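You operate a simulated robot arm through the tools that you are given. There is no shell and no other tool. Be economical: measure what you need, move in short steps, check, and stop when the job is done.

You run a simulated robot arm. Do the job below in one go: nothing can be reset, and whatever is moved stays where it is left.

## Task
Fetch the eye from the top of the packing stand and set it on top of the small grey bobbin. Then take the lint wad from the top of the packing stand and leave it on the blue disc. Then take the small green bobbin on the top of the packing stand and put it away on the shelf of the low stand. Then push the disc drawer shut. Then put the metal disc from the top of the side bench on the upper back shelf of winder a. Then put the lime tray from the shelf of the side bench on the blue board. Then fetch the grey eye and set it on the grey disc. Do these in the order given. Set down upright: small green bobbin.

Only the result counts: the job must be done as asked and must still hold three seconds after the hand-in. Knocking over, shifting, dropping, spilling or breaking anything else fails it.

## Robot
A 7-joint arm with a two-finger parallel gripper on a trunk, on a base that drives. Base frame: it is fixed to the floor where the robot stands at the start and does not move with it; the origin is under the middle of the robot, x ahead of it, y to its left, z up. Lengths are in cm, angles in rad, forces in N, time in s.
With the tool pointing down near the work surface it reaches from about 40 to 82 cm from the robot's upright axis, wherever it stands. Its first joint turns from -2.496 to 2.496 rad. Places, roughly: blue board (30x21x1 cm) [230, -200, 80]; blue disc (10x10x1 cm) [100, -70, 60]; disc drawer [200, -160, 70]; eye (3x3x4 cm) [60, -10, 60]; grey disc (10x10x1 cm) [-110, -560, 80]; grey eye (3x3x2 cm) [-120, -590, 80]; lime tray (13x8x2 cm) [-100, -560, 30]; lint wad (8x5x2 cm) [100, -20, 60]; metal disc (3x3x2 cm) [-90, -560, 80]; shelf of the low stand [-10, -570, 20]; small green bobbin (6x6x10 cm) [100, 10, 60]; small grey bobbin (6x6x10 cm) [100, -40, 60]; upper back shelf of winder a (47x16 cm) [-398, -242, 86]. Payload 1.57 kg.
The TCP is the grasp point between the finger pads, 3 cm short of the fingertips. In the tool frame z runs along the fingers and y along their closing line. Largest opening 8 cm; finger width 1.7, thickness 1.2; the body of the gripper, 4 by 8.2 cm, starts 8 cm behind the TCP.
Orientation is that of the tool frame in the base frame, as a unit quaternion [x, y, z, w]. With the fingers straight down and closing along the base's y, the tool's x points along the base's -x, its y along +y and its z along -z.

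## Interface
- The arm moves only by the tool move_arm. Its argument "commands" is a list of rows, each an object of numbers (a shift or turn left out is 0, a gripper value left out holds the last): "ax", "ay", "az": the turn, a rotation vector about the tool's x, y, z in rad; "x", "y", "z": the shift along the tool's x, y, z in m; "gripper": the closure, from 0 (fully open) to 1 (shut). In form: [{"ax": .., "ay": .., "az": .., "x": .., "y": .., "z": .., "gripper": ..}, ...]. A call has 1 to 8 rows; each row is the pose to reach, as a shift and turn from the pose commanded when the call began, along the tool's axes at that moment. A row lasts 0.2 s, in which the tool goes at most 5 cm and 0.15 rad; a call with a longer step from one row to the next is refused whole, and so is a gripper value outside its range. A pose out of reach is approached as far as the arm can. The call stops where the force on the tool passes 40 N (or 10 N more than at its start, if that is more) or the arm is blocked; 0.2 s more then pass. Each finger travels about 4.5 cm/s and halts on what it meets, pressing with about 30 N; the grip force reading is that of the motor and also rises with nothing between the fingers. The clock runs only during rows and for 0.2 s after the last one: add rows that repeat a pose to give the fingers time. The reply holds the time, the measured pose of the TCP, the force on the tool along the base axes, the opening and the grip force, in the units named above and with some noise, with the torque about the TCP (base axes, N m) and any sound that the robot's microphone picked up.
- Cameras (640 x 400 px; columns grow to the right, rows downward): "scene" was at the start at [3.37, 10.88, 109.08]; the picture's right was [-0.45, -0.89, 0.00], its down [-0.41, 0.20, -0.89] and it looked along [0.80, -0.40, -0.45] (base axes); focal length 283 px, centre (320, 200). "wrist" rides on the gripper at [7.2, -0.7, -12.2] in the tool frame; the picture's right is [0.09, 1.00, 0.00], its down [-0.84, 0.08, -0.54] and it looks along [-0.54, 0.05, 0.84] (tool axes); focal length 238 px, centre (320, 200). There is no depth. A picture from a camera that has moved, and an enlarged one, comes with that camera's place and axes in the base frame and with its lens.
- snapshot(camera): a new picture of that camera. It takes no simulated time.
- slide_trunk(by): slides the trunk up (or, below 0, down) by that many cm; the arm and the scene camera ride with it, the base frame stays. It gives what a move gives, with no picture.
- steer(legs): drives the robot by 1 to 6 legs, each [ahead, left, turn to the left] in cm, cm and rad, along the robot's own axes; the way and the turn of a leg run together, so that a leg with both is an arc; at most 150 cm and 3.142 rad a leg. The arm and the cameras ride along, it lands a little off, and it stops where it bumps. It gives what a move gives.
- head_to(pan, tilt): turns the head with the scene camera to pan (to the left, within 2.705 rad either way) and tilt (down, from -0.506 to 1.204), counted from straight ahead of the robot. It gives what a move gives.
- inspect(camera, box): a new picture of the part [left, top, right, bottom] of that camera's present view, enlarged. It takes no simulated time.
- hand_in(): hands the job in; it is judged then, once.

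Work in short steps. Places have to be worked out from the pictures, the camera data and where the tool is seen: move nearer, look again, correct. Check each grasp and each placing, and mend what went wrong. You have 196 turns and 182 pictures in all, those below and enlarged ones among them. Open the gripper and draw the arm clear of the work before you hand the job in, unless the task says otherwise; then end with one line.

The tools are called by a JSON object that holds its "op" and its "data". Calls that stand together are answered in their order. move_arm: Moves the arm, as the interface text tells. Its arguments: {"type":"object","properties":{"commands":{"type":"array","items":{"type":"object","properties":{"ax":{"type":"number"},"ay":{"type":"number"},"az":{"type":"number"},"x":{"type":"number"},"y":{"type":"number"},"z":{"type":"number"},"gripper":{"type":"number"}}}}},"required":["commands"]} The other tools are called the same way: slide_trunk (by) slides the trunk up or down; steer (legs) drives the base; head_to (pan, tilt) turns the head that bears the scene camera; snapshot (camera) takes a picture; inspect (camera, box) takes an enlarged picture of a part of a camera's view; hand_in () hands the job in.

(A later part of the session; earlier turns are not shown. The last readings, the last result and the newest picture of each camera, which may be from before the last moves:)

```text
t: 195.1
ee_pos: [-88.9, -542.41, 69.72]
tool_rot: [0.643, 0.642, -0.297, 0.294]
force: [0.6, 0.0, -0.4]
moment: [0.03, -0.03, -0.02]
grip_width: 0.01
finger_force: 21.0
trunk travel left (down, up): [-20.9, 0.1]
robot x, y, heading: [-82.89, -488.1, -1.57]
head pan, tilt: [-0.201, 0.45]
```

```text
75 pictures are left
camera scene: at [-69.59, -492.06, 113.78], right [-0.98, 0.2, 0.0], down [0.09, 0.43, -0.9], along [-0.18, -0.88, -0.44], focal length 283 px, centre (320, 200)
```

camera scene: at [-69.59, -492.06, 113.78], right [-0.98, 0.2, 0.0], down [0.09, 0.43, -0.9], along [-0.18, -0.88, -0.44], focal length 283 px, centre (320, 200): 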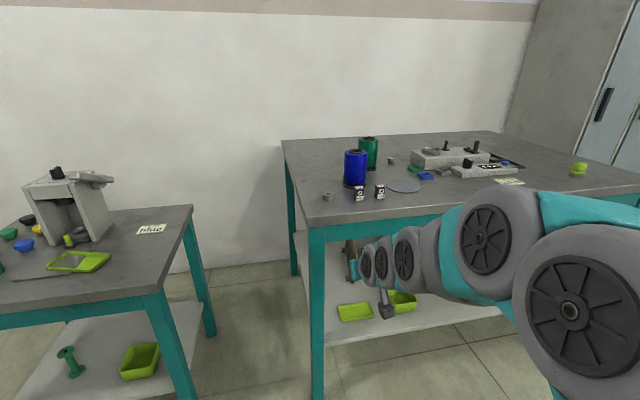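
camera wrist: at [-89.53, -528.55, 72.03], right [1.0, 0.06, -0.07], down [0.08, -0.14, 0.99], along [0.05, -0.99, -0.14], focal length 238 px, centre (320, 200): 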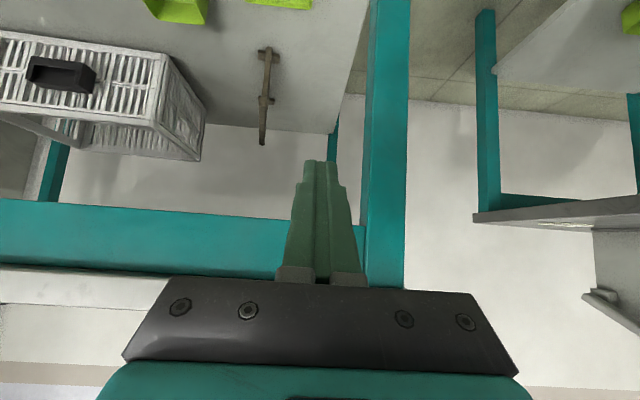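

Refused for step size, though the base moved with no contact (tips ≈8 cm before the edge). I raise the arm straight up now.

{"op": "move_arm", "data": {"commands": [{"x": -0.0306, "z": -0.0257, "gripper": 0.3}, {"x": -0.0613, "z": -0.0514}, {"x": -0.0919, "z": -0.0771}, {"x": -0.1226, "y": 0.01, "z": -0.1028}, {"x": -0.148, "y": 0.02, "z": -0.124}, {"x": -0.1685, "y": 0.027, "z": -0.1414}, {"x": -0.1685, "y": 0.027, "z": -0.1414}]}}

{"op": "snapshot", "data": {"camera": "wrist"}}

{"op": "inspect", "data": {"camera": "scene", "box": [300, 130, 460, 230]}}

```text
t: 196.7
ee_pos: [-86.08, -542.94, 91.56]
tool_rot: [0.644, 0.642, -0.296, 0.292]
force: [-0.8, -0.1, 0.3]
moment: [0.01, 0.03, 0.0]
grip_width: 5.62
finger_force: 0.0
trunk travel left (down, up): [-20.9, 0.1]
robot x, y, heading: [-83.1, -487.83, -1.572]
head pan, tilt: [-0.201, 0.45]
```

```text
74 pictures are left
camera wrist: at [-86.71, -528.78, 94.0], right [1.0, 0.06, -0.07], down [0.08, -0.14, 0.99], along [0.05, -0.99, -0.14], focal length 238 px, centre (320, 200)
```

wrist: 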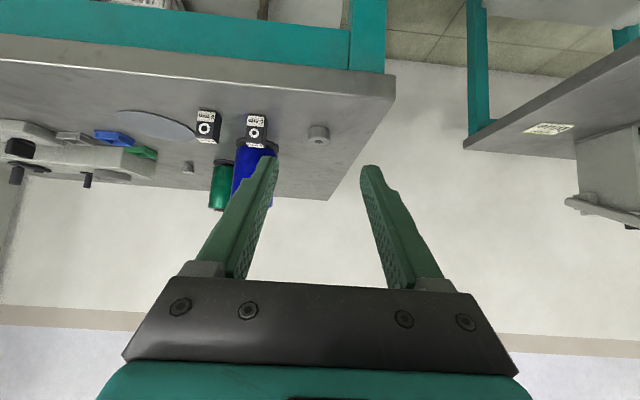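

```text
4.00 times, centred on (380, 180) of scene
camera zoom: at [-69.58, -492.06, 113.77], right [-0.98, 0.2, 0.0], down [0.09, 0.43, -0.9], along [-0.18, -0.88, -0.44], focal length 1134 px, centre (80, 280)
```

zoom: 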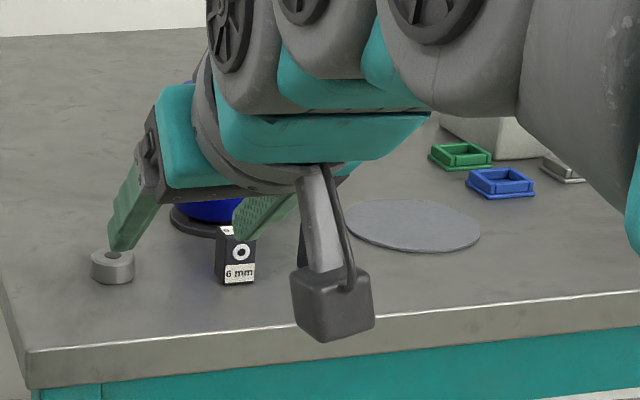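

Disc at ≈(-85.9,-560.2). I move forward and down to bring the tips around it, stopping 1 cm above final height.

{"op": "move_arm", "data": {"commands": [{"x": -0.014, "y": 0.002, "z": 0.0365}, {"x": -0.028, "y": 0.002, "z": 0.073}, {"x": -0.0417, "y": 0.002, "z": 0.1093}, {"x": -0.0417, "y": 0.002, "z": 0.145}, {"x": -0.0394, "y": 0.002, "z": 0.1709}, {"x": -0.0394, "y": 0.002, "z": 0.1709}]}}

{"op": "snapshot", "data": {"camera": "wrist"}}

{"op": "inspect", "data": {"camera": "scene", "box": [300, 150, 400, 220]}}

```text
t: 198.1
ee_pos: [-85.91, -558.35, 83.52]
tool_rot: [0.644, 0.642, -0.296, 0.292]
force: [0.1, 0.1, 0.3]
moment: [-0.02, -0.01, 0.01]
grip_width: 5.58
finger_force: 0.2
trunk travel left (down, up): [-20.9, 0.1]
robot x, y, heading: [-83.06, -487.75, -1.569]
head pan, tilt: [-0.201, 0.45]
```

```text
72 pictures are left
camera wrist: at [-86.56, -544.37, 85.87], right [1.0, 0.06, -0.07], down [0.08, -0.14, 0.99], along [0.05, -0.99, -0.14], focal length 238 px, centre (320, 200)
```

wrist: 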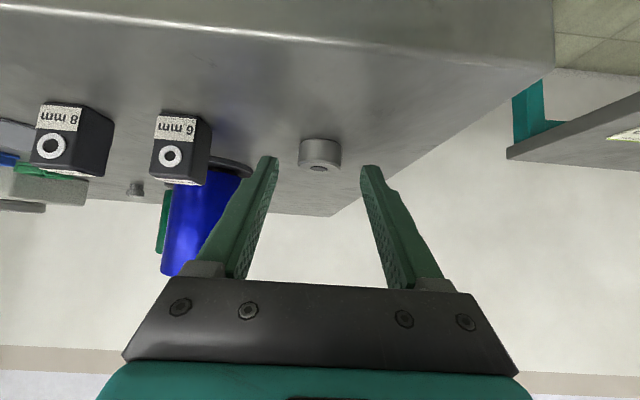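

```text
5.71 times, centred on (350, 185) of scene
camera zoom: at [-69.58, -492.07, 113.78], right [-0.98, 0.2, 0.0], down [0.09, 0.43, -0.9], along [-0.18, -0.88, -0.44], focal length 1619 px, centre (149, 286)
```

zoom: 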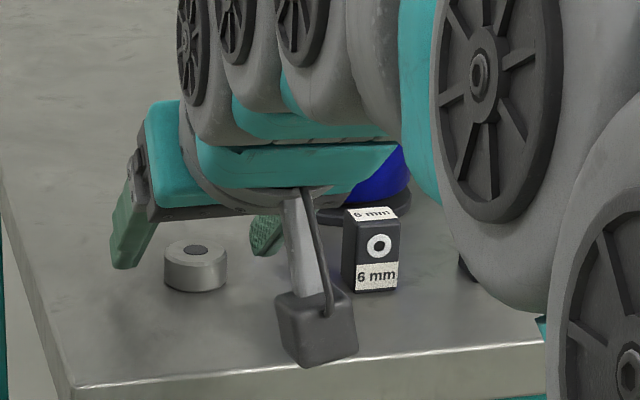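

Disc centre ≈ y −559.6. I back 0.5 cm, lower 1.1 cm and grip.

{"op": "move_arm", "data": {"commands": [{"x": 0.0035, "z": -0.004}, {"x": 0.0116, "z": 0.0034}, {"x": 0.0116, "z": 0.0034}, {"x": 0.0116, "z": 0.0034, "gripper": 1.0}, {"x": 0.0116, "z": 0.0034, "gripper": 1.0}, {"x": 0.0116, "z": 0.0034, "gripper": 1.0}, {"x": 0.0116, "z": 0.0034, "gripper": 1.0}]}}

{"op": "snapshot", "data": {"camera": "wrist"}}

```text
t: 199.7
ee_pos: [-85.94, -557.78, 82.53]
tool_rot: [0.644, 0.641, -0.298, 0.294]
force: [6.7, -2.3, 29.1]
moment: [-0.56, -0.55, 0.01]
grip_width: 2.84
finger_force: 29.9
trunk travel left (down, up): [-20.9, 0.1]
robot x, y, heading: [-82.45, -487.91, -1.574]
head pan, tilt: [-0.201, 0.45]
```

```text
70 pictures are left
camera wrist: at [-86.56, -543.79, 84.93], right [1.0, 0.06, -0.07], down [0.08, -0.13, 0.99], along [0.04, -0.99, -0.13], focal length 238 px, centre (320, 200)
```

wrist: 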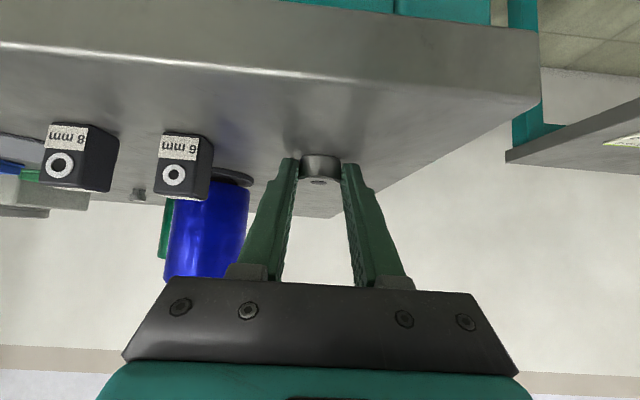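

Gripped at 2.84 cm. Lift straight up and check.

{"op": "move_arm", "data": {"commands": [{"x": -0.0076, "z": -0.0065}, {"x": -0.0227, "z": -0.0196}, {"x": -0.0454, "z": -0.0392}, {"x": -0.0756, "z": -0.0654}, {"x": -0.0756, "z": -0.0654}]}}

{"op": "inspect", "data": {"camera": "wrist", "box": [240, 120, 400, 220]}}

```text
t: 200.9
ee_pos: [-85.94, -557.88, 92.29]
tool_rot: [0.644, 0.642, -0.296, 0.293]
force: [1.4, -0.3, -1.0]
moment: [0.01, -0.01, 0.01]
grip_width: 2.86
finger_force: 29.8
trunk travel left (down, up): [-20.9, 0.1]
robot x, y, heading: [-82.86, -487.73, -1.571]
head pan, tilt: [-0.201, 0.45]
```

```text
4.00 times, centred on (320, 170) of wrist
camera zoom: at [-86.63, -543.91, 94.74], right [1.0, 0.06, -0.07], down [0.08, -0.14, 0.99], along [0.05, -0.99, -0.14], focal length 953 px, centre (320, 320)
```

zoom: 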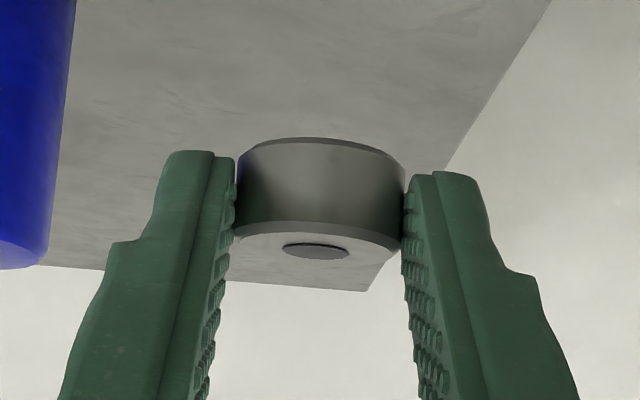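

Disc held. I back off, turn to face −x (toward winder a) and look.

{"op": "steer", "data": {"legs": [[-45, 0, 0], [0, 0, -1.571]]}}

{"op": "head_to", "data": {"pan": -0.4, "tilt": 0.3}}

{"op": "snapshot", "data": {"camera": "scene"}}

```text
t: 207.4
ee_pos: [-152.85, -441.78, 92.26]
tool_rot: [0.909, 0.012, -0.417, 0.004]
force: [0.1, -0.5, -0.4]
moment: [-0.02, 0.01, -0.01]
grip_width: 2.83
finger_force: 29.5
trunk travel left (down, up): [-20.9, 0.1]
robot x, y, heading: [-82.99, -442.78, -3.117]
head pan, tilt: [-0.201, 0.45]
```

```text
t: 208.1
ee_pos: [-152.81, -441.8, 92.3]
tool_rot: [0.909, 0.011, -0.417, 0.003]
force: [-0.2, -0.5, -0.2]
moment: [-0.02, 0.0, 0.02]
grip_width: 2.85
finger_force: 29.9
trunk travel left (down, up): [-20.9, 0.1]
robot x, y, heading: [-82.93, -443.14, -3.119]
head pan, tilt: [-0.4, 0.3]
```

```text
68 pictures are left
camera scene: at [-86.03, -454.51, 115.16], right [0.36, 0.93, 0.0], down [0.28, -0.11, -0.96], along [-0.89, 0.35, -0.3], focal length 283 px, centre (320, 200)
```

scene: 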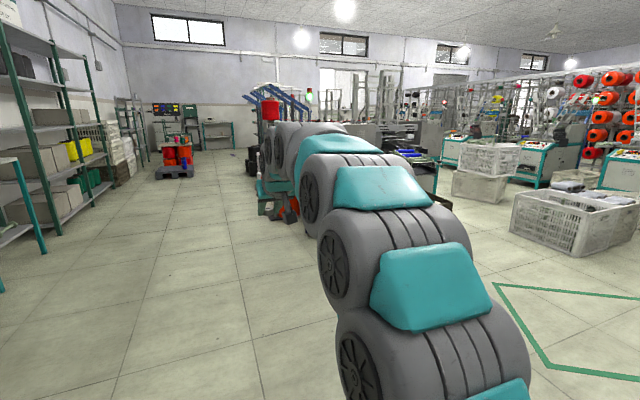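

I zoom at where winder a's upper back shelf should appear (~(387,135)).

{"op": "inspect", "data": {"camera": "scene", "box": [240, 60, 480, 210]}}

```text
2.67 times, centred on (360, 135) of scene
camera zoom: at [-86.03, -454.51, 115.16], right [0.36, 0.93, 0.0], down [0.28, -0.11, -0.96], along [-0.89, 0.35, -0.3], focal length 756 px, centre (213, 373)
```

zoom: 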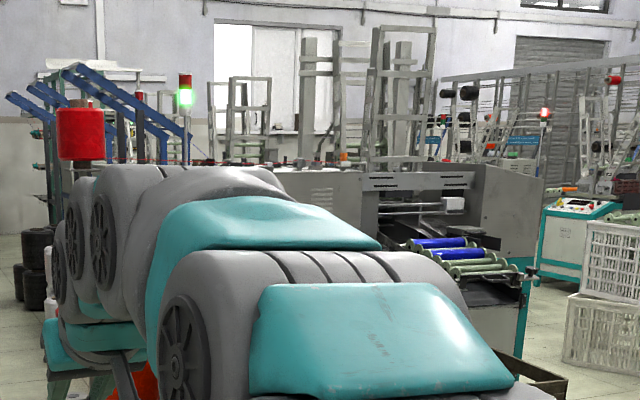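

The recess in the grey machine body seems the place. I drive nearer: ahead 140, then right 50, and look.

{"op": "steer", "data": {"legs": [[140, 0, -0.02], [0, -50, 0]]}}

{"op": "head_to", "data": {"pan": -0.5, "tilt": 0.3}}

{"op": "snapshot", "data": {"camera": "scene"}}

```text
t: 217.7
ee_pos: [-295.54, -394.08, 92.25]
tool_rot: [0.909, 0.005, -0.417, 0.001]
force: [0.0, 0.0, 0.4]
moment: [0.01, -0.01, 0.0]
grip_width: 2.87
finger_force: 29.8
trunk travel left (down, up): [-20.9, 0.1]
robot x, y, heading: [-225.42, -395.86, -3.13]
head pan, tilt: [-0.4, 0.3]
```

```text
t: 218.4
ee_pos: [-295.52, -393.98, 92.38]
tool_rot: [0.909, 0.006, -0.417, 0.001]
force: [-0.2, -0.3, -0.3]
moment: [-0.02, -0.04, 0.01]
grip_width: 2.84
finger_force: 29.9
trunk travel left (down, up): [-20.9, 0.1]
robot x, y, heading: [-225.54, -396.09, -3.132]
head pan, tilt: [-0.499, 0.3]
```

```text
66 pictures are left
camera scene: at [-228.47, -406.77, 115.17], right [0.47, 0.88, 0.0], down [0.26, -0.14, -0.96], along [-0.84, 0.45, -0.3], focal length 283 px, centre (320, 200)
```

scene: 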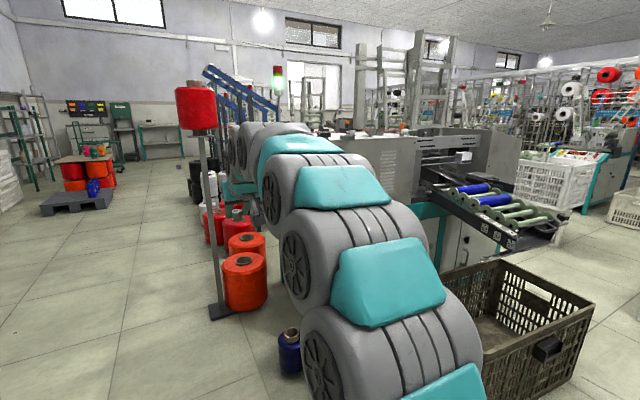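

I zoom into the machine.

{"op": "inspect", "data": {"camera": "scene", "box": [340, 100, 580, 260]}}

```text
2.50 times, centred on (460, 180) of scene
camera zoom: at [-228.47, -406.77, 115.17], right [0.47, 0.88, 0.0], down [0.26, -0.14, -0.96], along [-0.84, 0.45, -0.3], focal length 708 px, centre (-30, 250)
```

zoom: 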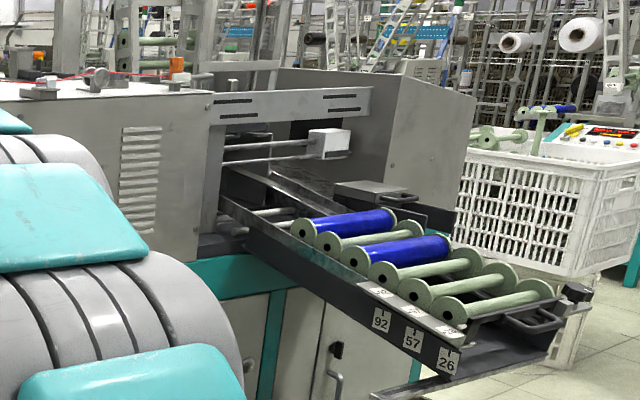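

The machine's near-side panel corner is at about (-334,-295,105), so the shelf lies deeper, perhaps reachable from the back. I drive along y≈-470 past the cones to look at it from the far side.

{"op": "steer", "data": {"legs": [[0, 70, 0], [150, 0, 0], [80, 0, 0]]}}

{"op": "head_to", "data": {"pan": -1.4, "tilt": 0.3}}

{"op": "snapshot", "data": {"camera": "scene"}}

```text
t: 233.2
ee_pos: [-524.84, -475.3, 92.31]
tool_rot: [0.909, 0.02, -0.416, 0.007]
force: [0.1, 0.1, -0.3]
moment: [-0.04, 0.02, -0.02]
grip_width: 2.86
finger_force: 30.2
trunk travel left (down, up): [-20.9, 0.1]
robot x, y, heading: [-455.03, -475.57, -3.1]
head pan, tilt: [-0.499, 0.3]
```

```text
t: 234.4
ee_pos: [-524.81, -475.26, 92.35]
tool_rot: [0.909, 0.021, -0.417, 0.008]
force: [0.9, 0.1, -0.3]
moment: [-0.01, -0.02, -0.03]
grip_width: 2.87
finger_force: 29.8
trunk travel left (down, up): [-20.9, 0.1]
robot x, y, heading: [-454.86, -475.48, -3.099]
head pan, tilt: [-1.4, 0.3]
```

```text
64 pictures are left
camera scene: at [-451.06, -480.87, 115.17], right [0.98, 0.21, 0.0], down [0.06, -0.29, -0.96], along [-0.2, 0.93, -0.3], focal length 283 px, centre (320, 200)
```

scene: 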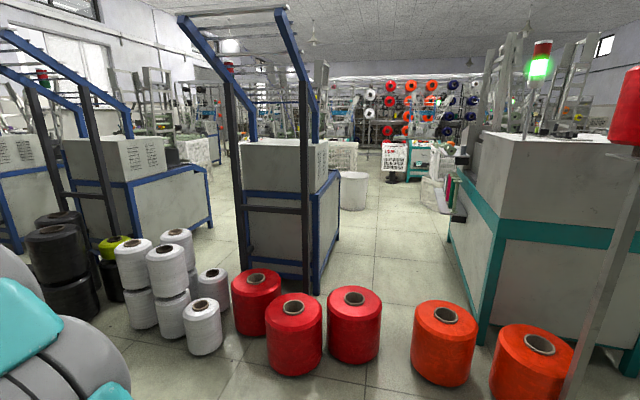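

The upper back shelf is on the machine's back (facing −x) at (460,155) in view; red cones block the south entrance. I zoom to study the shelf and the aisle's north end.

{"op": "inspect", "data": {"camera": "scene", "box": [400, 120, 560, 240]}}

{"op": "inspect", "data": {"camera": "scene", "box": [300, 100, 500, 220]}}

```text
3.33 times, centred on (480, 180) of scene
camera zoom: at [-451.06, -480.87, 115.17], right [0.98, 0.21, 0.0], down [0.06, -0.29, -0.96], along [-0.2, 0.93, -0.3], focal length 945 px, centre (-213, 267)
```

zoom: 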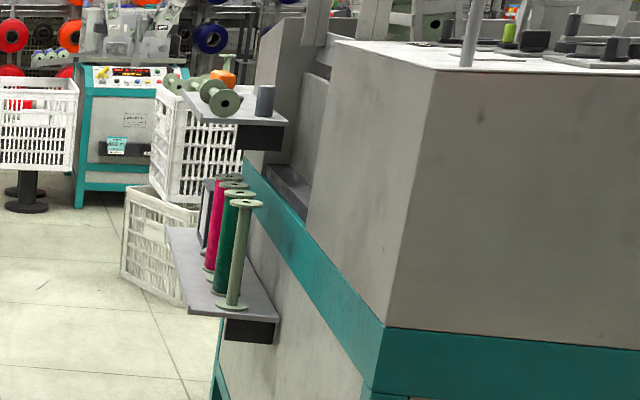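

```text
3.20 times, centred on (400, 160) of scene
camera zoom: at [-451.06, -480.87, 115.17], right [0.98, 0.21, 0.0], down [0.06, -0.29, -0.96], along [-0.2, 0.93, -0.3], focal length 907 px, centre (64, 328)
```

zoom: 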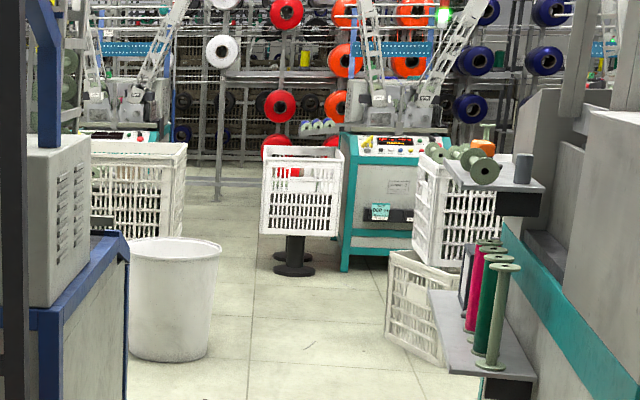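

The shelf already holds bobbins and must be reached from the aisle's north end. I drive back east and look for a way round the winder's front.

{"op": "steer", "data": {"legs": [[-150, 0, -0.04], [-150, 0, 0], [0, -110, 0]]}}

{"op": "head_to", "data": {"pan": -1.2, "tilt": 0.35}}

{"op": "snapshot", "data": {"camera": "scene"}}

```text
t: 254.1
ee_pos: [-225.17, -361.13, 92.42]
tool_rot: [0.908, 0.021, -0.418, 0.008]
force: [-0.4, -0.6, 0.9]
moment: [-0.01, 0.0, 0.01]
grip_width: 2.83
finger_force: 29.7
trunk travel left (down, up): [-20.9, 0.1]
robot x, y, heading: [-154.87, -360.78, -3.094]
head pan, tilt: [-1.4, 0.3]
```

```text
t: 254.8
ee_pos: [-225.23, -361.09, 92.38]
tool_rot: [0.908, 0.022, -0.417, 0.008]
force: [-0.5, 0.6, -1.4]
moment: [0.02, 0.0, -0.03]
grip_width: 2.86
finger_force: 30.3
trunk travel left (down, up): [-20.9, 0.1]
robot x, y, heading: [-155.17, -360.65, -3.09]
head pan, tilt: [-1.201, 0.351]
```

```text
61 pictures are left
camera scene: at [-153.15, -366.9, 114.7], right [0.91, 0.41, 0.0], down [0.14, -0.31, -0.94], along [-0.38, 0.86, -0.34], focal length 283 px, centre (320, 200)
```

scene: 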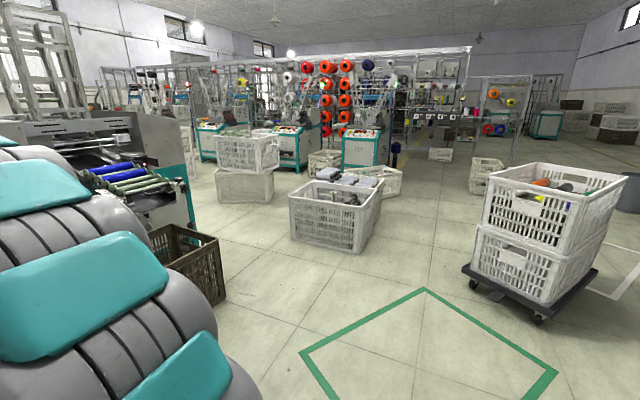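

The map is clear now: gap between cart (x −127) and big crate (x −198), then a lane at y≈-60 west to the aisle. I strafe north 300 cm along x≈-163.

{"op": "steer", "data": {"legs": [[8, 0, -0.05], [0, -150, 0], [0, -148, 0]]}}

{"op": "head_to", "data": {"pan": 0.2, "tilt": 0.4}}

{"op": "snapshot", "data": {"camera": "scene"}}

```text
t: 270.0
ee_pos: [-236.88, -60.38, 92.37]
tool_rot: [0.908, 0.019, -0.418, 0.006]
force: [0.1, 0.3, -0.3]
moment: [0.02, 0.0, 0.01]
grip_width: 2.85
finger_force: 30.1
trunk travel left (down, up): [-20.9, 0.1]
robot x, y, heading: [-166.77, -60.41, -3.104]
head pan, tilt: [-1.201, 0.351]
```

```text
t: 271.5
ee_pos: [-236.95, -60.31, 92.33]
tool_rot: [0.909, 0.018, -0.417, 0.007]
force: [-0.5, -0.3, -0.8]
moment: [0.03, 0.0, -0.03]
grip_width: 2.82
finger_force: 30.1
trunk travel left (down, up): [-20.9, 0.1]
robot x, y, heading: [-166.6, -60.49, -3.103]
head pan, tilt: [0.201, 0.4]
```

```text
60 pictures are left
camera scene: at [-170.19, -77.68, 114.24], right [-0.24, 0.97, 0.0], down [0.38, 0.09, -0.92], along [-0.9, -0.22, -0.39], focal length 283 px, centre (320, 200)
```

scene: 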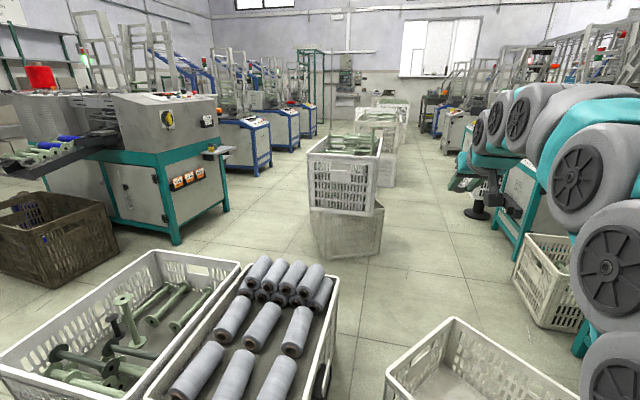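

A better way: between the big crate (south edge y −181) and the brown crate (north edge −268), then west along y≈-182 north of the winder. I shift the arm to the robot's right and retract it first, then drive back south to y≈-225.

{"op": "move_arm", "data": {"commands": [{"x": 0.011, "y": -0.043, "z": -0.0126}, {"x": 0.022, "y": -0.086, "z": -0.0252}, {"x": 0.033, "y": -0.129, "z": -0.0378}, {"x": 0.044, "y": -0.172, "z": -0.0504}, {"x": 0.055, "y": -0.215, "z": -0.063}, {"x": 0.0654, "y": -0.258, "z": -0.0756}, {"x": 0.0654, "y": -0.27, "z": -0.0756}]}}

{"op": "steer", "data": {"legs": [[0, 0, -0.038], [-4, 150, 0], [0, 14, 0]]}}

{"op": "head_to", "data": {"pan": 0.0, "tilt": 0.5}}

{"op": "snapshot", "data": {"camera": "scene"}}

```text
t: 273.1
ee_pos: [-227.92, -33.0, 92.48]
tool_rot: [0.909, 0.018, -0.417, 0.007]
force: [-0.6, 0.5, -0.3]
moment: [0.02, -0.01, 0.01]
grip_width: 2.84
finger_force: 30.7
trunk travel left (down, up): [-20.9, 0.1]
robot x, y, heading: [-166.79, -60.79, -3.109]
head pan, tilt: [0.201, 0.4]
```

```text
refused: leg 2 is longer than a leg can be; nothing moved
```

```text
t: 273.8
ee_pos: [-227.85, -33.11, 92.56]
tool_rot: [0.909, 0.018, -0.417, 0.007]
force: [1.0, 0.1, -0.3]
moment: [0.01, -0.01, 0.03]
grip_width: 2.85
finger_force: 29.8
trunk travel left (down, up): [-20.9, 0.1]
robot x, y, heading: [-166.8, -60.81, -3.105]
head pan, tilt: [0.0, 0.499]
```

```text
59 pictures are left
camera scene: at [-170.27, -75.84, 113.33], right [-0.04, 1.0, 0.0], down [0.48, 0.02, -0.88], along [-0.88, -0.03, -0.48], focal length 283 px, centre (320, 200)
```

scene: 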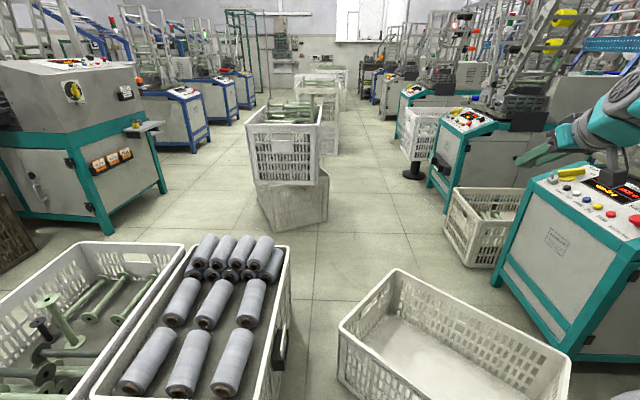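

Drive south in two legs.

{"op": "steer", "data": {"legs": [[0, 0, -0.037], [-3, 82, 0], [0, 82, 0]]}}

{"op": "snapshot", "data": {"camera": "scene"}}

```text
t: 282.7
ee_pos: [-223.58, -196.95, 92.59]
tool_rot: [0.909, -0.002, -0.417, -0.003]
force: [-0.7, -0.7, -1.5]
moment: [-0.01, -0.02, 0.01]
grip_width: 2.83
finger_force: 29.6
trunk travel left (down, up): [-20.9, 0.1]
robot x, y, heading: [-163.78, -227.26, 3.13]
head pan, tilt: [0.0, 0.499]
```

```text
58 pictures are left
camera scene: at [-167.91, -242.08, 113.33], right [0.01, 1.0, 0.0], down [0.48, 0.0, -0.88], along [-0.88, 0.01, -0.48], focal length 283 px, centre (320, 200)
```

scene: 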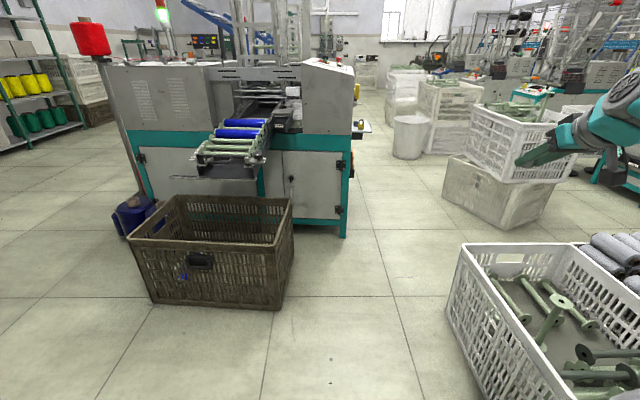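

Lane verified. I centre to y≈-218 and go ahead to x≈-292.

{"op": "steer", "data": {"legs": [[0, -9, 0.012], [128, 0, 0]]}}

{"op": "head_to", "data": {"pan": 0.3, "tilt": 1.0}}

{"op": "snapshot", "data": {"camera": "scene"}}

```text
t: 289.8
ee_pos: [-352.25, -190.86, 92.45]
tool_rot: [0.908, 0.007, -0.418, 0.001]
force: [0.3, 0.4, -0.7]
moment: [0.02, -0.03, 0.02]
grip_width: 2.86
finger_force: 29.8
trunk travel left (down, up): [-20.9, 0.1]
robot x, y, heading: [-291.77, -219.85, -3.124]
head pan, tilt: [0.0, 0.499]
```

```text
t: 290.8
ee_pos: [-352.23, -190.74, 92.5]
tool_rot: [0.909, 0.007, -0.417, 0.002]
force: [0.7, 0.2, -0.1]
moment: [0.0, 0.01, -0.01]
grip_width: 2.83
finger_force: 30.3
trunk travel left (down, up): [-20.9, 0.1]
robot x, y, heading: [-292.12, -219.6, -3.126]
head pan, tilt: [0.3, 1.0]
```

```text
57 pictures are left
camera scene: at [-293.06, -236.73, 109.23], right [-0.31, 0.95, 0.0], down [0.8, 0.26, -0.54], along [-0.51, -0.17, -0.84], focal length 283 px, centre (320, 200)
```

scene: 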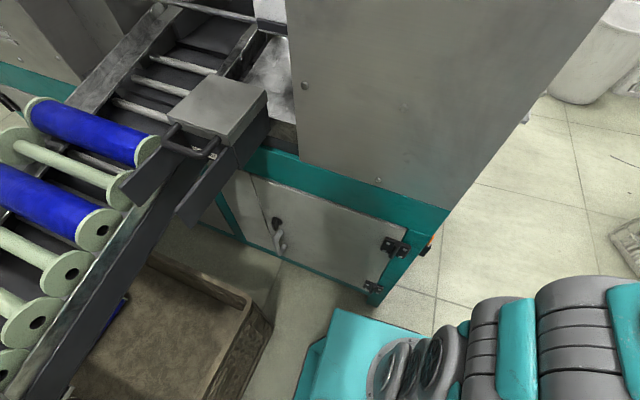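

Position is as planned. I strafe north 39 cm, then go west.

{"op": "steer", "data": {"legs": [[0, 0, -0.016], [0, -39, 0]]}}

{"op": "head_to", "data": {"pan": 0.2, "tilt": 0.6}}

{"op": "snapshot", "data": {"camera": "scene"}}

```text
t: 293.6
ee_pos: [-351.64, -149.87, 92.54]
tool_rot: [0.909, 0.0, -0.417, -0.001]
force: [0.0, 0.2, 0.2]
moment: [0.02, 0.01, 0.02]
grip_width: 2.88
finger_force: 29.9
trunk travel left (down, up): [-20.9, 0.1]
robot x, y, heading: [-291.93, -179.88, 3.145]
head pan, tilt: [0.3, 1.0]
```

```text
t: 294.4
ee_pos: [-351.65, -149.87, 92.48]
tool_rot: [0.909, -0.001, -0.417, -0.002]
force: [0.9, 0.1, 0.1]
moment: [-0.01, -0.03, -0.01]
grip_width: 2.84
finger_force: 30.2
trunk travel left (down, up): [-20.9, 0.1]
robot x, y, heading: [-292.05, -179.91, 3.138]
head pan, tilt: [0.201, 0.6]
```

```text
56 pictures are left
camera scene: at [-295.35, -196.61, 112.41], right [-0.2, 0.98, 0.0], down [0.55, 0.11, -0.82], along [-0.81, -0.16, -0.57], focal length 283 px, centre (320, 200)
```

scene: 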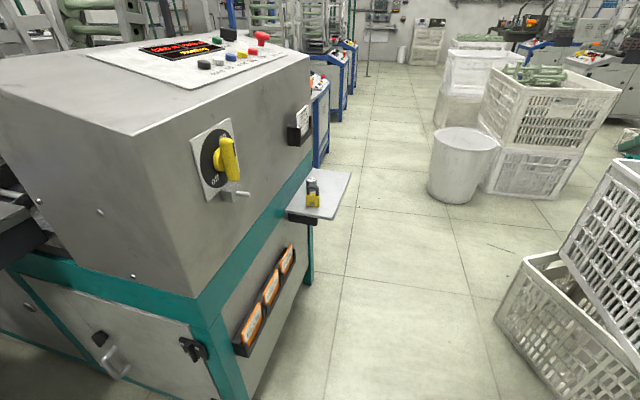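

A side flap with an item sticks out of the winder; I bring the arm in a little, shift 10 cm north and drive west to x≈-425, then turn to face −y.

{"op": "move_arm", "data": {"commands": [{"y": 0.045}, {"y": 0.09}, {"y": 0.135}, {"y": 0.16}]}}

{"op": "steer", "data": {"legs": [[0, -9, 0], [133, 0, 0]]}}

{"op": "head_to", "data": {"pan": 1.0, "tilt": 0.5}}

{"op": "snapshot", "data": {"camera": "scene"}}

```text
t: 295.4
ee_pos: [-351.67, -166.08, 92.08]
tool_rot: [0.91, -0.001, -0.416, -0.002]
force: [0.2, -1.1, -0.3]
moment: [-0.01, 0.05, 0.01]
grip_width: 2.91
finger_force: 30.4
trunk travel left (down, up): [-20.9, 0.1]
robot x, y, heading: [-291.88, -179.84, 3.142]
head pan, tilt: [0.201, 0.6]
```

```text
t: 302.8
ee_pos: [-483.79, -154.58, 92.2]
tool_rot: [0.909, -0.008, -0.417, -0.006]
force: [0.3, -0.3, -0.2]
moment: [0.01, -0.03, 0.06]
grip_width: 2.86
finger_force: 29.5
trunk travel left (down, up): [-20.9, 0.1]
robot x, y, heading: [-424.26, -169.55, 3.123]
head pan, tilt: [0.201, 0.6]
```

```text
t: 303.9
ee_pos: [-483.87, -154.53, 92.19]
tool_rot: [0.909, -0.008, -0.417, -0.005]
force: [-1.4, -0.1, -1.2]
moment: [0.02, 0.03, 0.01]
grip_width: 2.86
finger_force: 30.3
trunk travel left (down, up): [-20.9, 0.1]
robot x, y, heading: [-424.08, -169.3, 3.124]
head pan, tilt: [1.0, 0.499]
```

```text
55 pictures are left
camera scene: at [-424.37, -192.06, 113.33], right [-0.83, 0.56, 0.0], down [0.27, 0.4, -0.88], along [-0.49, -0.73, -0.48], focal length 283 px, centre (320, 200)
```

scene: 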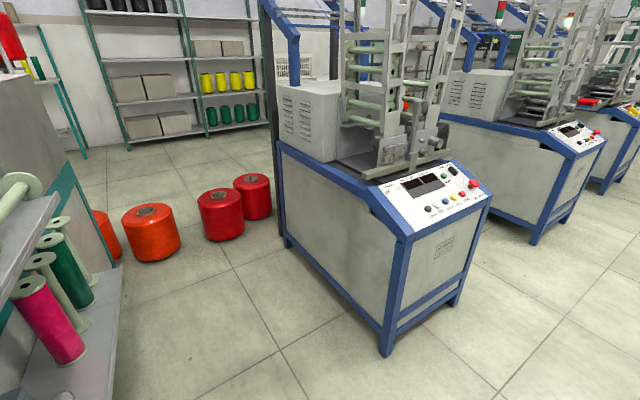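

Both back shelves are at the left. I turn left to face −y and look at the upper shelf.

{"op": "steer", "data": {"legs": [[0, 0, 1.588]]}}

{"op": "head_to", "data": {"pan": 0.3, "tilt": 0.5}}

{"op": "snapshot", "data": {"camera": "scene"}}

{"op": "snapshot", "data": {"camera": "wrist"}}

```text
t: 308.2
ee_pos: [-437.01, -229.54, 92.21]
tool_rot: [0.638, 0.647, -0.294, 0.296]
force: [-0.1, -0.1, -0.2]
moment: [0.02, 0.0, 0.01]
grip_width: 2.86
finger_force: 29.7
trunk travel left (down, up): [-20.9, 0.1]
robot x, y, heading: [-424.22, -169.14, -1.559]
head pan, tilt: [1.0, 0.499]
```

```text
t: 309.3
ee_pos: [-437.19, -229.53, 92.3]
tool_rot: [0.638, 0.647, -0.294, 0.296]
force: [-0.8, -0.6, -0.9]
moment: [0.02, -0.03, 0.0]
grip_width: 2.87
finger_force: 30.3
trunk travel left (down, up): [-20.9, 0.1]
robot x, y, heading: [-424.07, -169.17, -1.555]
head pan, tilt: [0.3, 0.499]
```

```text
54 pictures are left
camera scene: at [-406.31, -172.85, 113.33], right [-0.95, -0.31, 0.0], down [-0.15, 0.46, -0.88], along [0.27, -0.83, -0.48], focal length 283 px, centre (320, 200)
```

scene: 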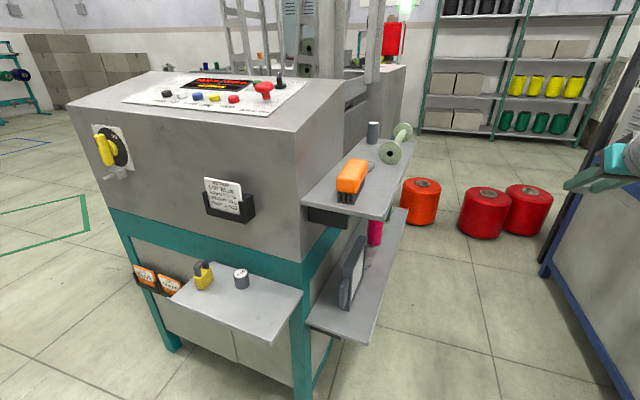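

```text
53 pictures are left
camera wrist: at [-437.97, -215.46, 94.6], right [0.99, 0.07, -0.07], down [0.08, -0.13, 0.99], along [0.06, -0.99, -0.14], focal length 238 px, centre (320, 200)
```

wrist: 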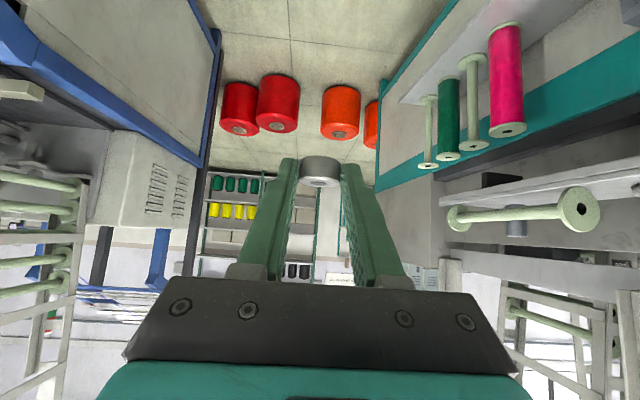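

The upper back shelf holds an orange brush, a bobbin and a small cylinder; there's free room. Zoom for exact places.

{"op": "inspect", "data": {"camera": "scene", "box": [290, 110, 430, 230]}}

```text
3.33 times, centred on (360, 170) of scene
camera zoom: at [-406.31, -172.85, 113.33], right [-0.95, -0.31, 0.0], down [-0.15, 0.46, -0.88], along [0.27, -0.83, -0.48], focal length 945 px, centre (187, 300)
```

zoom: 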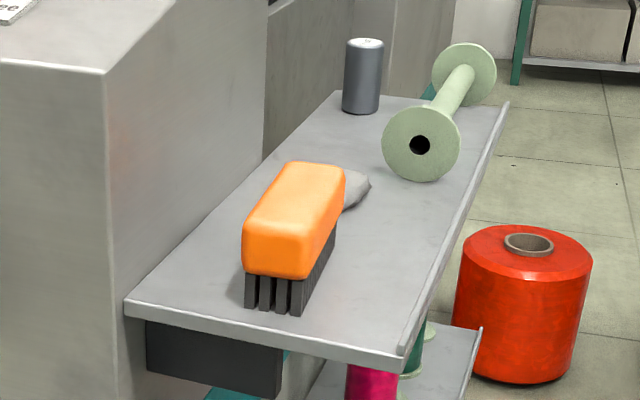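

The disc was gripped with a 50° lean, which won't fit among the shelf items. I'll set it down on the winder's empty side flap (z≈61, near (-380.5,-210)) and regrip it from straight above. First raise and centre the arm, then turn toward the flap.

{"op": "move_arm", "data": {"commands": [{"x": -0.002, "y": 0.032, "z": -0.028}, {"x": -0.004, "y": 0.065, "z": -0.056}, {"x": -0.006, "y": 0.097, "z": -0.084}, {"x": -0.0082, "y": 0.13, "z": -0.1128}, {"x": -0.0082, "y": 0.13, "z": -0.1128}]}}

{"op": "steer", "data": {"legs": [[0, 0, 0.8]]}}

{"op": "snapshot", "data": {"camera": "wrist"}}

```text
t: 310.5
ee_pos: [-423.95, -221.08, 100.14]
tool_rot: [0.638, 0.648, -0.294, 0.296]
force: [-0.1, 0.1, -1.3]
moment: [0.03, -0.02, 0.02]
grip_width: 2.85
finger_force: 29.5
trunk travel left (down, up): [-20.9, 0.1]
robot x, y, heading: [-424.26, -169.52, -1.553]
head pan, tilt: [0.3, 0.499]
```

```text
t: 313.0
ee_pos: [-386.33, -204.35, 100.04]
tool_rot: [0.327, 0.848, -0.152, 0.388]
force: [0.9, -0.8, -0.3]
moment: [0.04, 0.0, -0.05]
grip_width: 2.85
finger_force: 30.1
trunk travel left (down, up): [-20.9, 0.1]
robot x, y, heading: [-424.49, -169.53, -0.737]
head pan, tilt: [0.3, 0.499]
```

```text
51 pictures are left
camera wrist: at [-397.13, -195.6, 102.52], right [0.63, 0.78, -0.07], down [0.15, -0.03, 0.99], along [0.76, -0.63, -0.14], focal length 238 px, centre (320, 200)
```

wrist: 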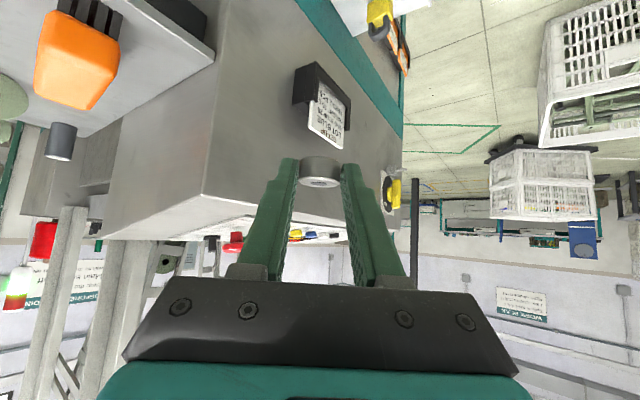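

I descend toward the flap with the disc, stopping about 0.8 cm above it.

{"op": "move_arm", "data": {"commands": [{"x": 0.0282, "z": 0.0348}, {"x": 0.0565, "z": 0.0696}, {"x": 0.0848, "z": 0.1044}, {"x": 0.113, "z": 0.139}, {"x": 0.1413, "z": 0.174}, {"x": 0.1695, "z": 0.2089}, {"x": 0.1978, "z": 0.2437}, {"x": 0.226, "z": 0.2785}]}}

{"op": "snapshot", "data": {"camera": "wrist"}}

{"op": "snapshot", "data": {"camera": "scene"}}

```text
t: 314.8
ee_pos: [-381.75, -208.9, 64.66]
tool_rot: [0.328, 0.848, -0.152, 0.388]
force: [-0.1, 0.8, -0.5]
moment: [-0.03, 0.02, 0.05]
grip_width: 2.83
finger_force: 29.5
trunk travel left (down, up): [-20.9, 0.1]
robot x, y, heading: [-424.12, -169.52, -0.736]
head pan, tilt: [0.3, 0.499]
```

```text
50 pictures are left
camera wrist: at [-392.5, -199.98, 67.13], right [0.63, 0.78, -0.07], down [0.15, -0.03, 0.99], along [0.76, -0.63, -0.14], focal length 238 px, centre (320, 200)
```

wrist: 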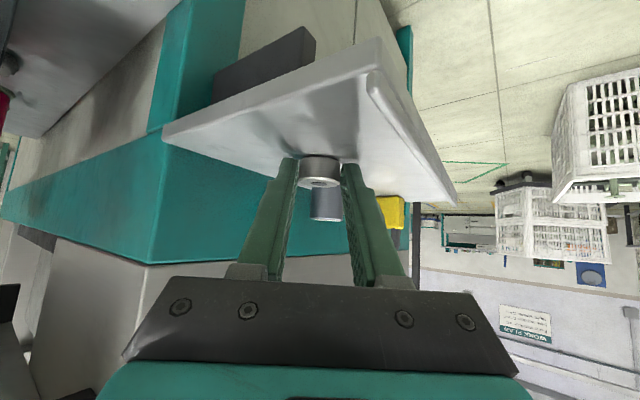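

```text
49 pictures are left
camera scene: at [-409.42, -158.8, 113.33], right [-0.42, -0.91, 0.0], down [-0.43, 0.2, -0.88], along [0.8, -0.37, -0.48], focal length 283 px, centre (320, 200)
```

scene: 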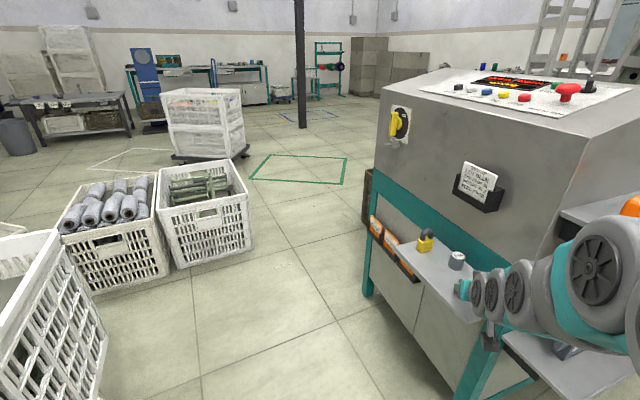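

Disc is over the flap, clear of the items. Lower gently.

{"op": "move_arm", "data": {"commands": [{"x": 0.003, "z": 0.0026}, {"x": 0.0053, "z": 0.0046}, {"x": 0.0068, "z": 0.0059}, {"x": 0.0068, "z": 0.0059}]}}

{"op": "inspect", "data": {"camera": "wrist", "box": [260, 120, 380, 220]}}

```text
t: 315.6
ee_pos: [-381.58, -209.06, 64.63]
tool_rot: [0.326, 0.845, -0.154, 0.394]
force: [-1.0, -0.1, 16.4]
moment: [0.03, -0.38, 0.12]
grip_width: 2.85
finger_force: 29.9
trunk travel left (down, up): [-20.9, 0.1]
robot x, y, heading: [-424.24, -169.31, -0.737]
head pan, tilt: [0.3, 0.499]
stopped in row 3: the force on the tool passed its limit at 44 N (the readings are from after the stop); the commanded pose is now the measured one
```

```text
4.00 times, centred on (320, 170) of wrist
camera zoom: at [-392.34, -200.08, 66.75], right [0.63, 0.78, -0.07], down [0.14, -0.02, 0.99], along [0.77, -0.63, -0.12], focal length 953 px, centre (320, 320)
```

zoom: 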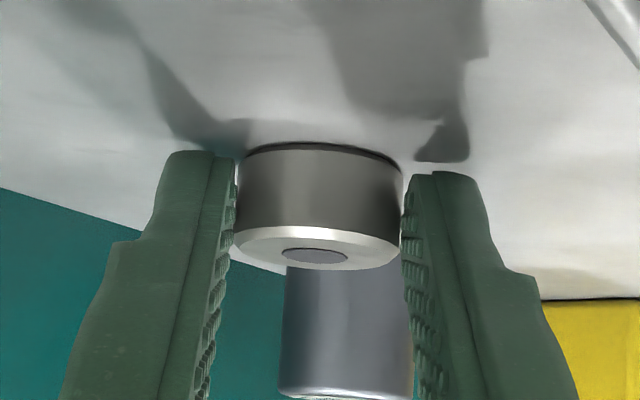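

In contact. I open a little and withdraw along the tool axis.

{"op": "move_arm", "data": {"commands": [{"gripper": 0.4}, {"gripper": 0.4}, {"z": -0.03}, {"z": -0.07}, {"z": -0.11}, {"z": -0.14}]}}

{"op": "snapshot", "data": {"camera": "wrist"}}

```text
t: 317.0
ee_pos: [-389.66, -201.72, 73.29]
tool_rot: [0.327, 0.847, -0.152, 0.391]
force: [0.3, -0.2, 0.7]
moment: [0.01, 0.0, -0.02]
grip_width: 4.79
finger_force: 0.1
trunk travel left (down, up): [-20.9, 0.1]
robot x, y, heading: [-424.41, -169.26, -0.736]
head pan, tilt: [0.3, 0.499]
```

```text
47 pictures are left
camera wrist: at [-400.34, -192.86, 75.69], right [0.63, 0.78, -0.07], down [0.15, -0.03, 0.99], along [0.77, -0.63, -0.13], focal length 238 px, centre (320, 200)
```

wrist: 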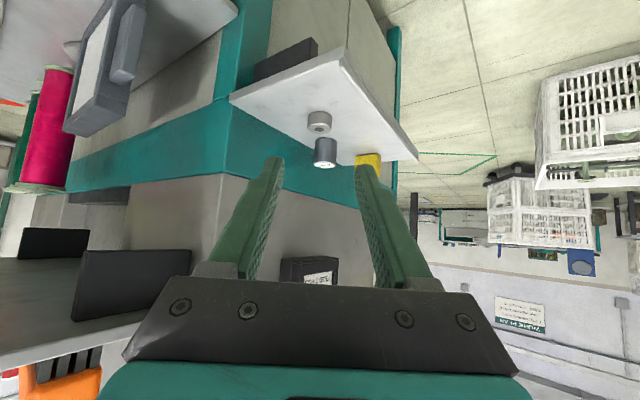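

Disc stands on the flap. Now I turn the tool to straight-down above it.

{"op": "move_arm", "data": {"commands": [{"x": -0.016, "z": 0.0138, "ay": 0.144}, {"x": -0.032, "z": 0.0277, "ay": 0.288}, {"x": -0.0485, "z": 0.0415, "ay": 0.433}, {"x": -0.0647, "z": 0.0553, "ay": 0.577}, {"x": -0.081, "z": 0.0692, "ay": 0.722}, {"x": -0.097, "z": 0.083, "ay": 0.866}, {"x": -0.097, "z": 0.083, "ay": 0.866}]}}

{"op": "snapshot", "data": {"camera": "wrist"}}

```text
t: 318.6
ee_pos: [-380.15, -210.19, 75.38]
tool_rot: [0.362, 0.932, -0.002, 0.001]
force: [-0.4, -0.2, 0.5]
moment: [0.02, -0.02, 0.01]
grip_width: 4.8
finger_force: 0.0
trunk travel left (down, up): [-20.9, 0.1]
robot x, y, heading: [-423.79, -168.94, -0.735]
head pan, tilt: [0.3, 0.499]
```

```text
46 pictures are left
camera wrist: at [-385.95, -205.71, 87.48], right [0.6, 0.8, 0.0], down [0.67, -0.5, 0.54], along [0.43, -0.33, -0.84], focal length 238 px, centre (320, 200)
```

wrist: 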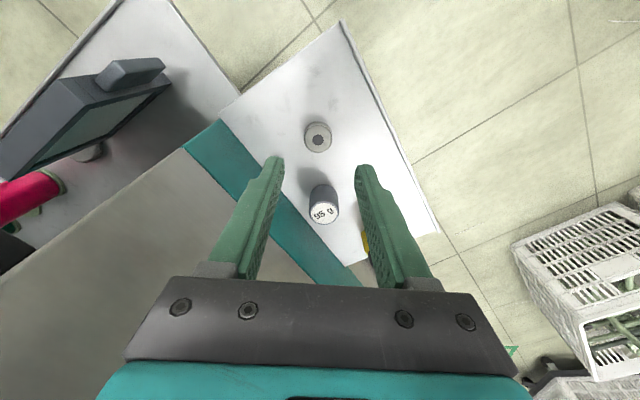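

Well aligned. Descend to TCP z≈64.9 and grip.

{"op": "move_arm", "data": {"commands": [{"x": -0.004, "y": -0.002, "z": 0.04}, {"x": -0.004, "y": -0.002, "z": 0.08}, {"x": -0.004, "y": -0.002, "z": 0.105}, {"x": -0.004, "y": -0.002, "z": 0.105, "gripper": 1.0}, {"x": -0.004, "y": -0.002, "z": 0.105, "gripper": 1.0}, {"x": -0.004, "y": -0.002, "z": 0.105, "gripper": 1.0}, {"x": -0.004, "y": -0.002, "z": 0.09, "gripper": 1.0}, {"x": -0.004, "y": -0.002, "z": 0.05, "gripper": 1.0}]}}

{"op": "snapshot", "data": {"camera": "wrist"}}

```text
t: 320.4
ee_pos: [-379.93, -210.81, 70.42]
tool_rot: [0.362, 0.932, -0.003, 0.002]
force: [-1.0, 0.0, 0.1]
moment: [0.02, 0.02, -0.02]
grip_width: 2.84
finger_force: 29.7
trunk travel left (down, up): [-20.9, 0.1]
robot x, y, heading: [-424.2, -169.69, -0.735]
head pan, tilt: [0.3, 0.499]
```

```text
45 pictures are left
camera wrist: at [-385.82, -206.27, 82.48], right [0.6, 0.8, 0.0], down [0.67, -0.5, 0.55], along [0.43, -0.33, -0.84], focal length 238 px, centre (320, 200)
```

wrist: 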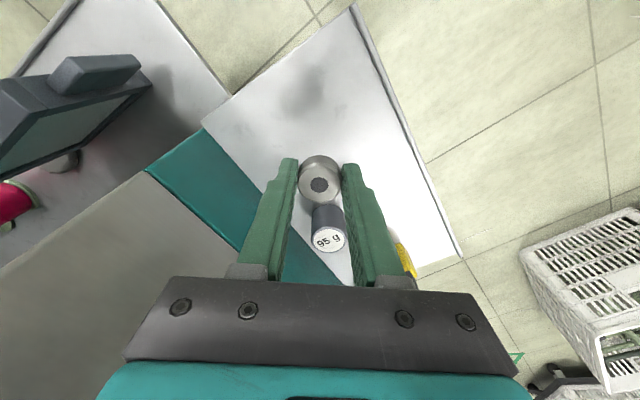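

To clear the shelf's items at z≈91, a 0.6 rad lean is best. I set the disc back on the flap, release, and regrip with that lean.

{"op": "move_arm", "data": {"commands": [{"z": 0.03}, {"z": 0.05}, {"z": 0.0545}, {"z": 0.0545}, {"z": 0.0545, "gripper": 0.4}, {"z": 0.0545, "gripper": 0.4}, {"z": 0.03}, {"z": -0.01}]}}

{"op": "move_arm", "data": {"commands": [{"x": 0.0, "ay": -0.15}, {"x": 0.003, "ay": -0.3}, {"x": 0.006, "ay": -0.45}, {"x": 0.006, "ay": -0.6}, {"x": 0.006, "z": 0.04, "ay": -0.6}, {"x": 0.006, "z": 0.055, "ay": -0.6}, {"x": 0.006, "z": 0.055, "ay": -0.6}]}}

{"op": "snapshot", "data": {"camera": "wrist"}}

```text
t: 322.2
ee_pos: [-380.0, -210.77, 71.35]
tool_rot: [0.36, 0.933, -0.002, 0.001]
force: [0.5, 0.2, 0.3]
moment: [-0.02, 0.05, 0.01]
grip_width: 4.77
finger_force: 0.0
trunk travel left (down, up): [-20.9, 0.1]
robot x, y, heading: [-424.24, -169.0, -0.735]
head pan, tilt: [0.3, 0.499]
```

```text
t: 323.8
ee_pos: [-380.48, -210.39, 65.88]
tool_rot: [0.345, 0.89, -0.109, 0.278]
force: [-0.1, -0.1, 1.0]
moment: [-0.03, 0.01, 0.01]
grip_width: 4.8
finger_force: 0.1
trunk travel left (down, up): [-20.9, 0.1]
robot x, y, heading: [-424.06, -169.34, -0.732]
head pan, tilt: [0.3, 0.499]
```

```text
44 pictures are left
camera wrist: at [-390.32, -202.11, 71.79], right [0.61, 0.79, -0.06], down [0.33, -0.2, 0.92], along [0.71, -0.59, -0.38], focal length 238 px, centre (320, 200)
```

wrist: 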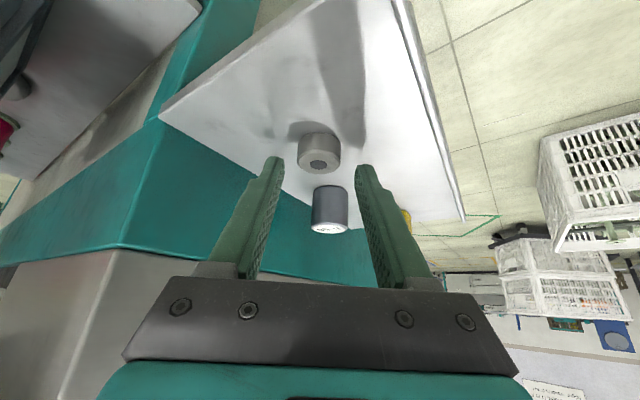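

Disc nearly between the tips. Small back-off, lower 1.1 cm, and grip.

{"op": "move_arm", "data": {"commands": [{"x": 0.0035, "z": -0.0025}, {"x": 0.0095, "z": 0.007}, {"x": 0.0095, "z": 0.007}, {"x": 0.0095, "z": 0.007, "gripper": 1.0}, {"x": 0.0095, "z": 0.007, "gripper": 1.0}, {"x": 0.0095, "z": 0.007, "gripper": 1.0}, {"x": 0.0067, "z": 0.0029, "gripper": 1.0}, {"x": -0.0104, "z": -0.0219, "gripper": 1.0}]}}

{"op": "inspect", "data": {"camera": "wrist", "box": [240, 120, 400, 220]}}

```text
t: 325.6
ee_pos: [-380.67, -210.3, 68.39]
tool_rot: [0.344, 0.89, -0.11, 0.277]
force: [0.7, 0.4, 0.2]
moment: [-0.01, 0.0, 0.01]
grip_width: 2.88
finger_force: 29.8
trunk travel left (down, up): [-20.9, 0.1]
robot x, y, heading: [-423.69, -169.58, -0.74]
head pan, tilt: [0.3, 0.499]
```

```text
4.00 times, centred on (320, 170) of wrist
camera zoom: at [-390.63, -201.95, 74.18], right [0.61, 0.79, -0.06], down [0.34, -0.2, 0.92], along [0.71, -0.59, -0.39], focal length 953 px, centre (320, 320)
```

zoom: 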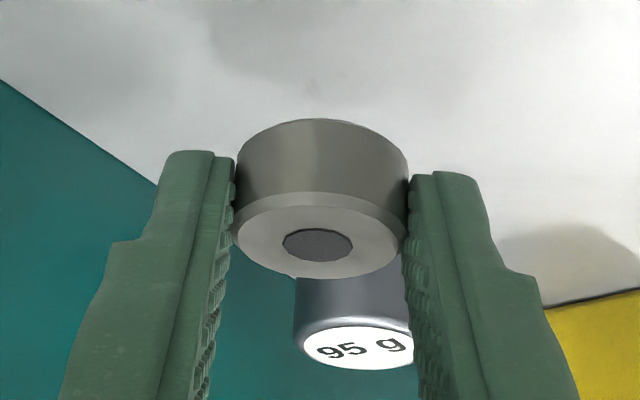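

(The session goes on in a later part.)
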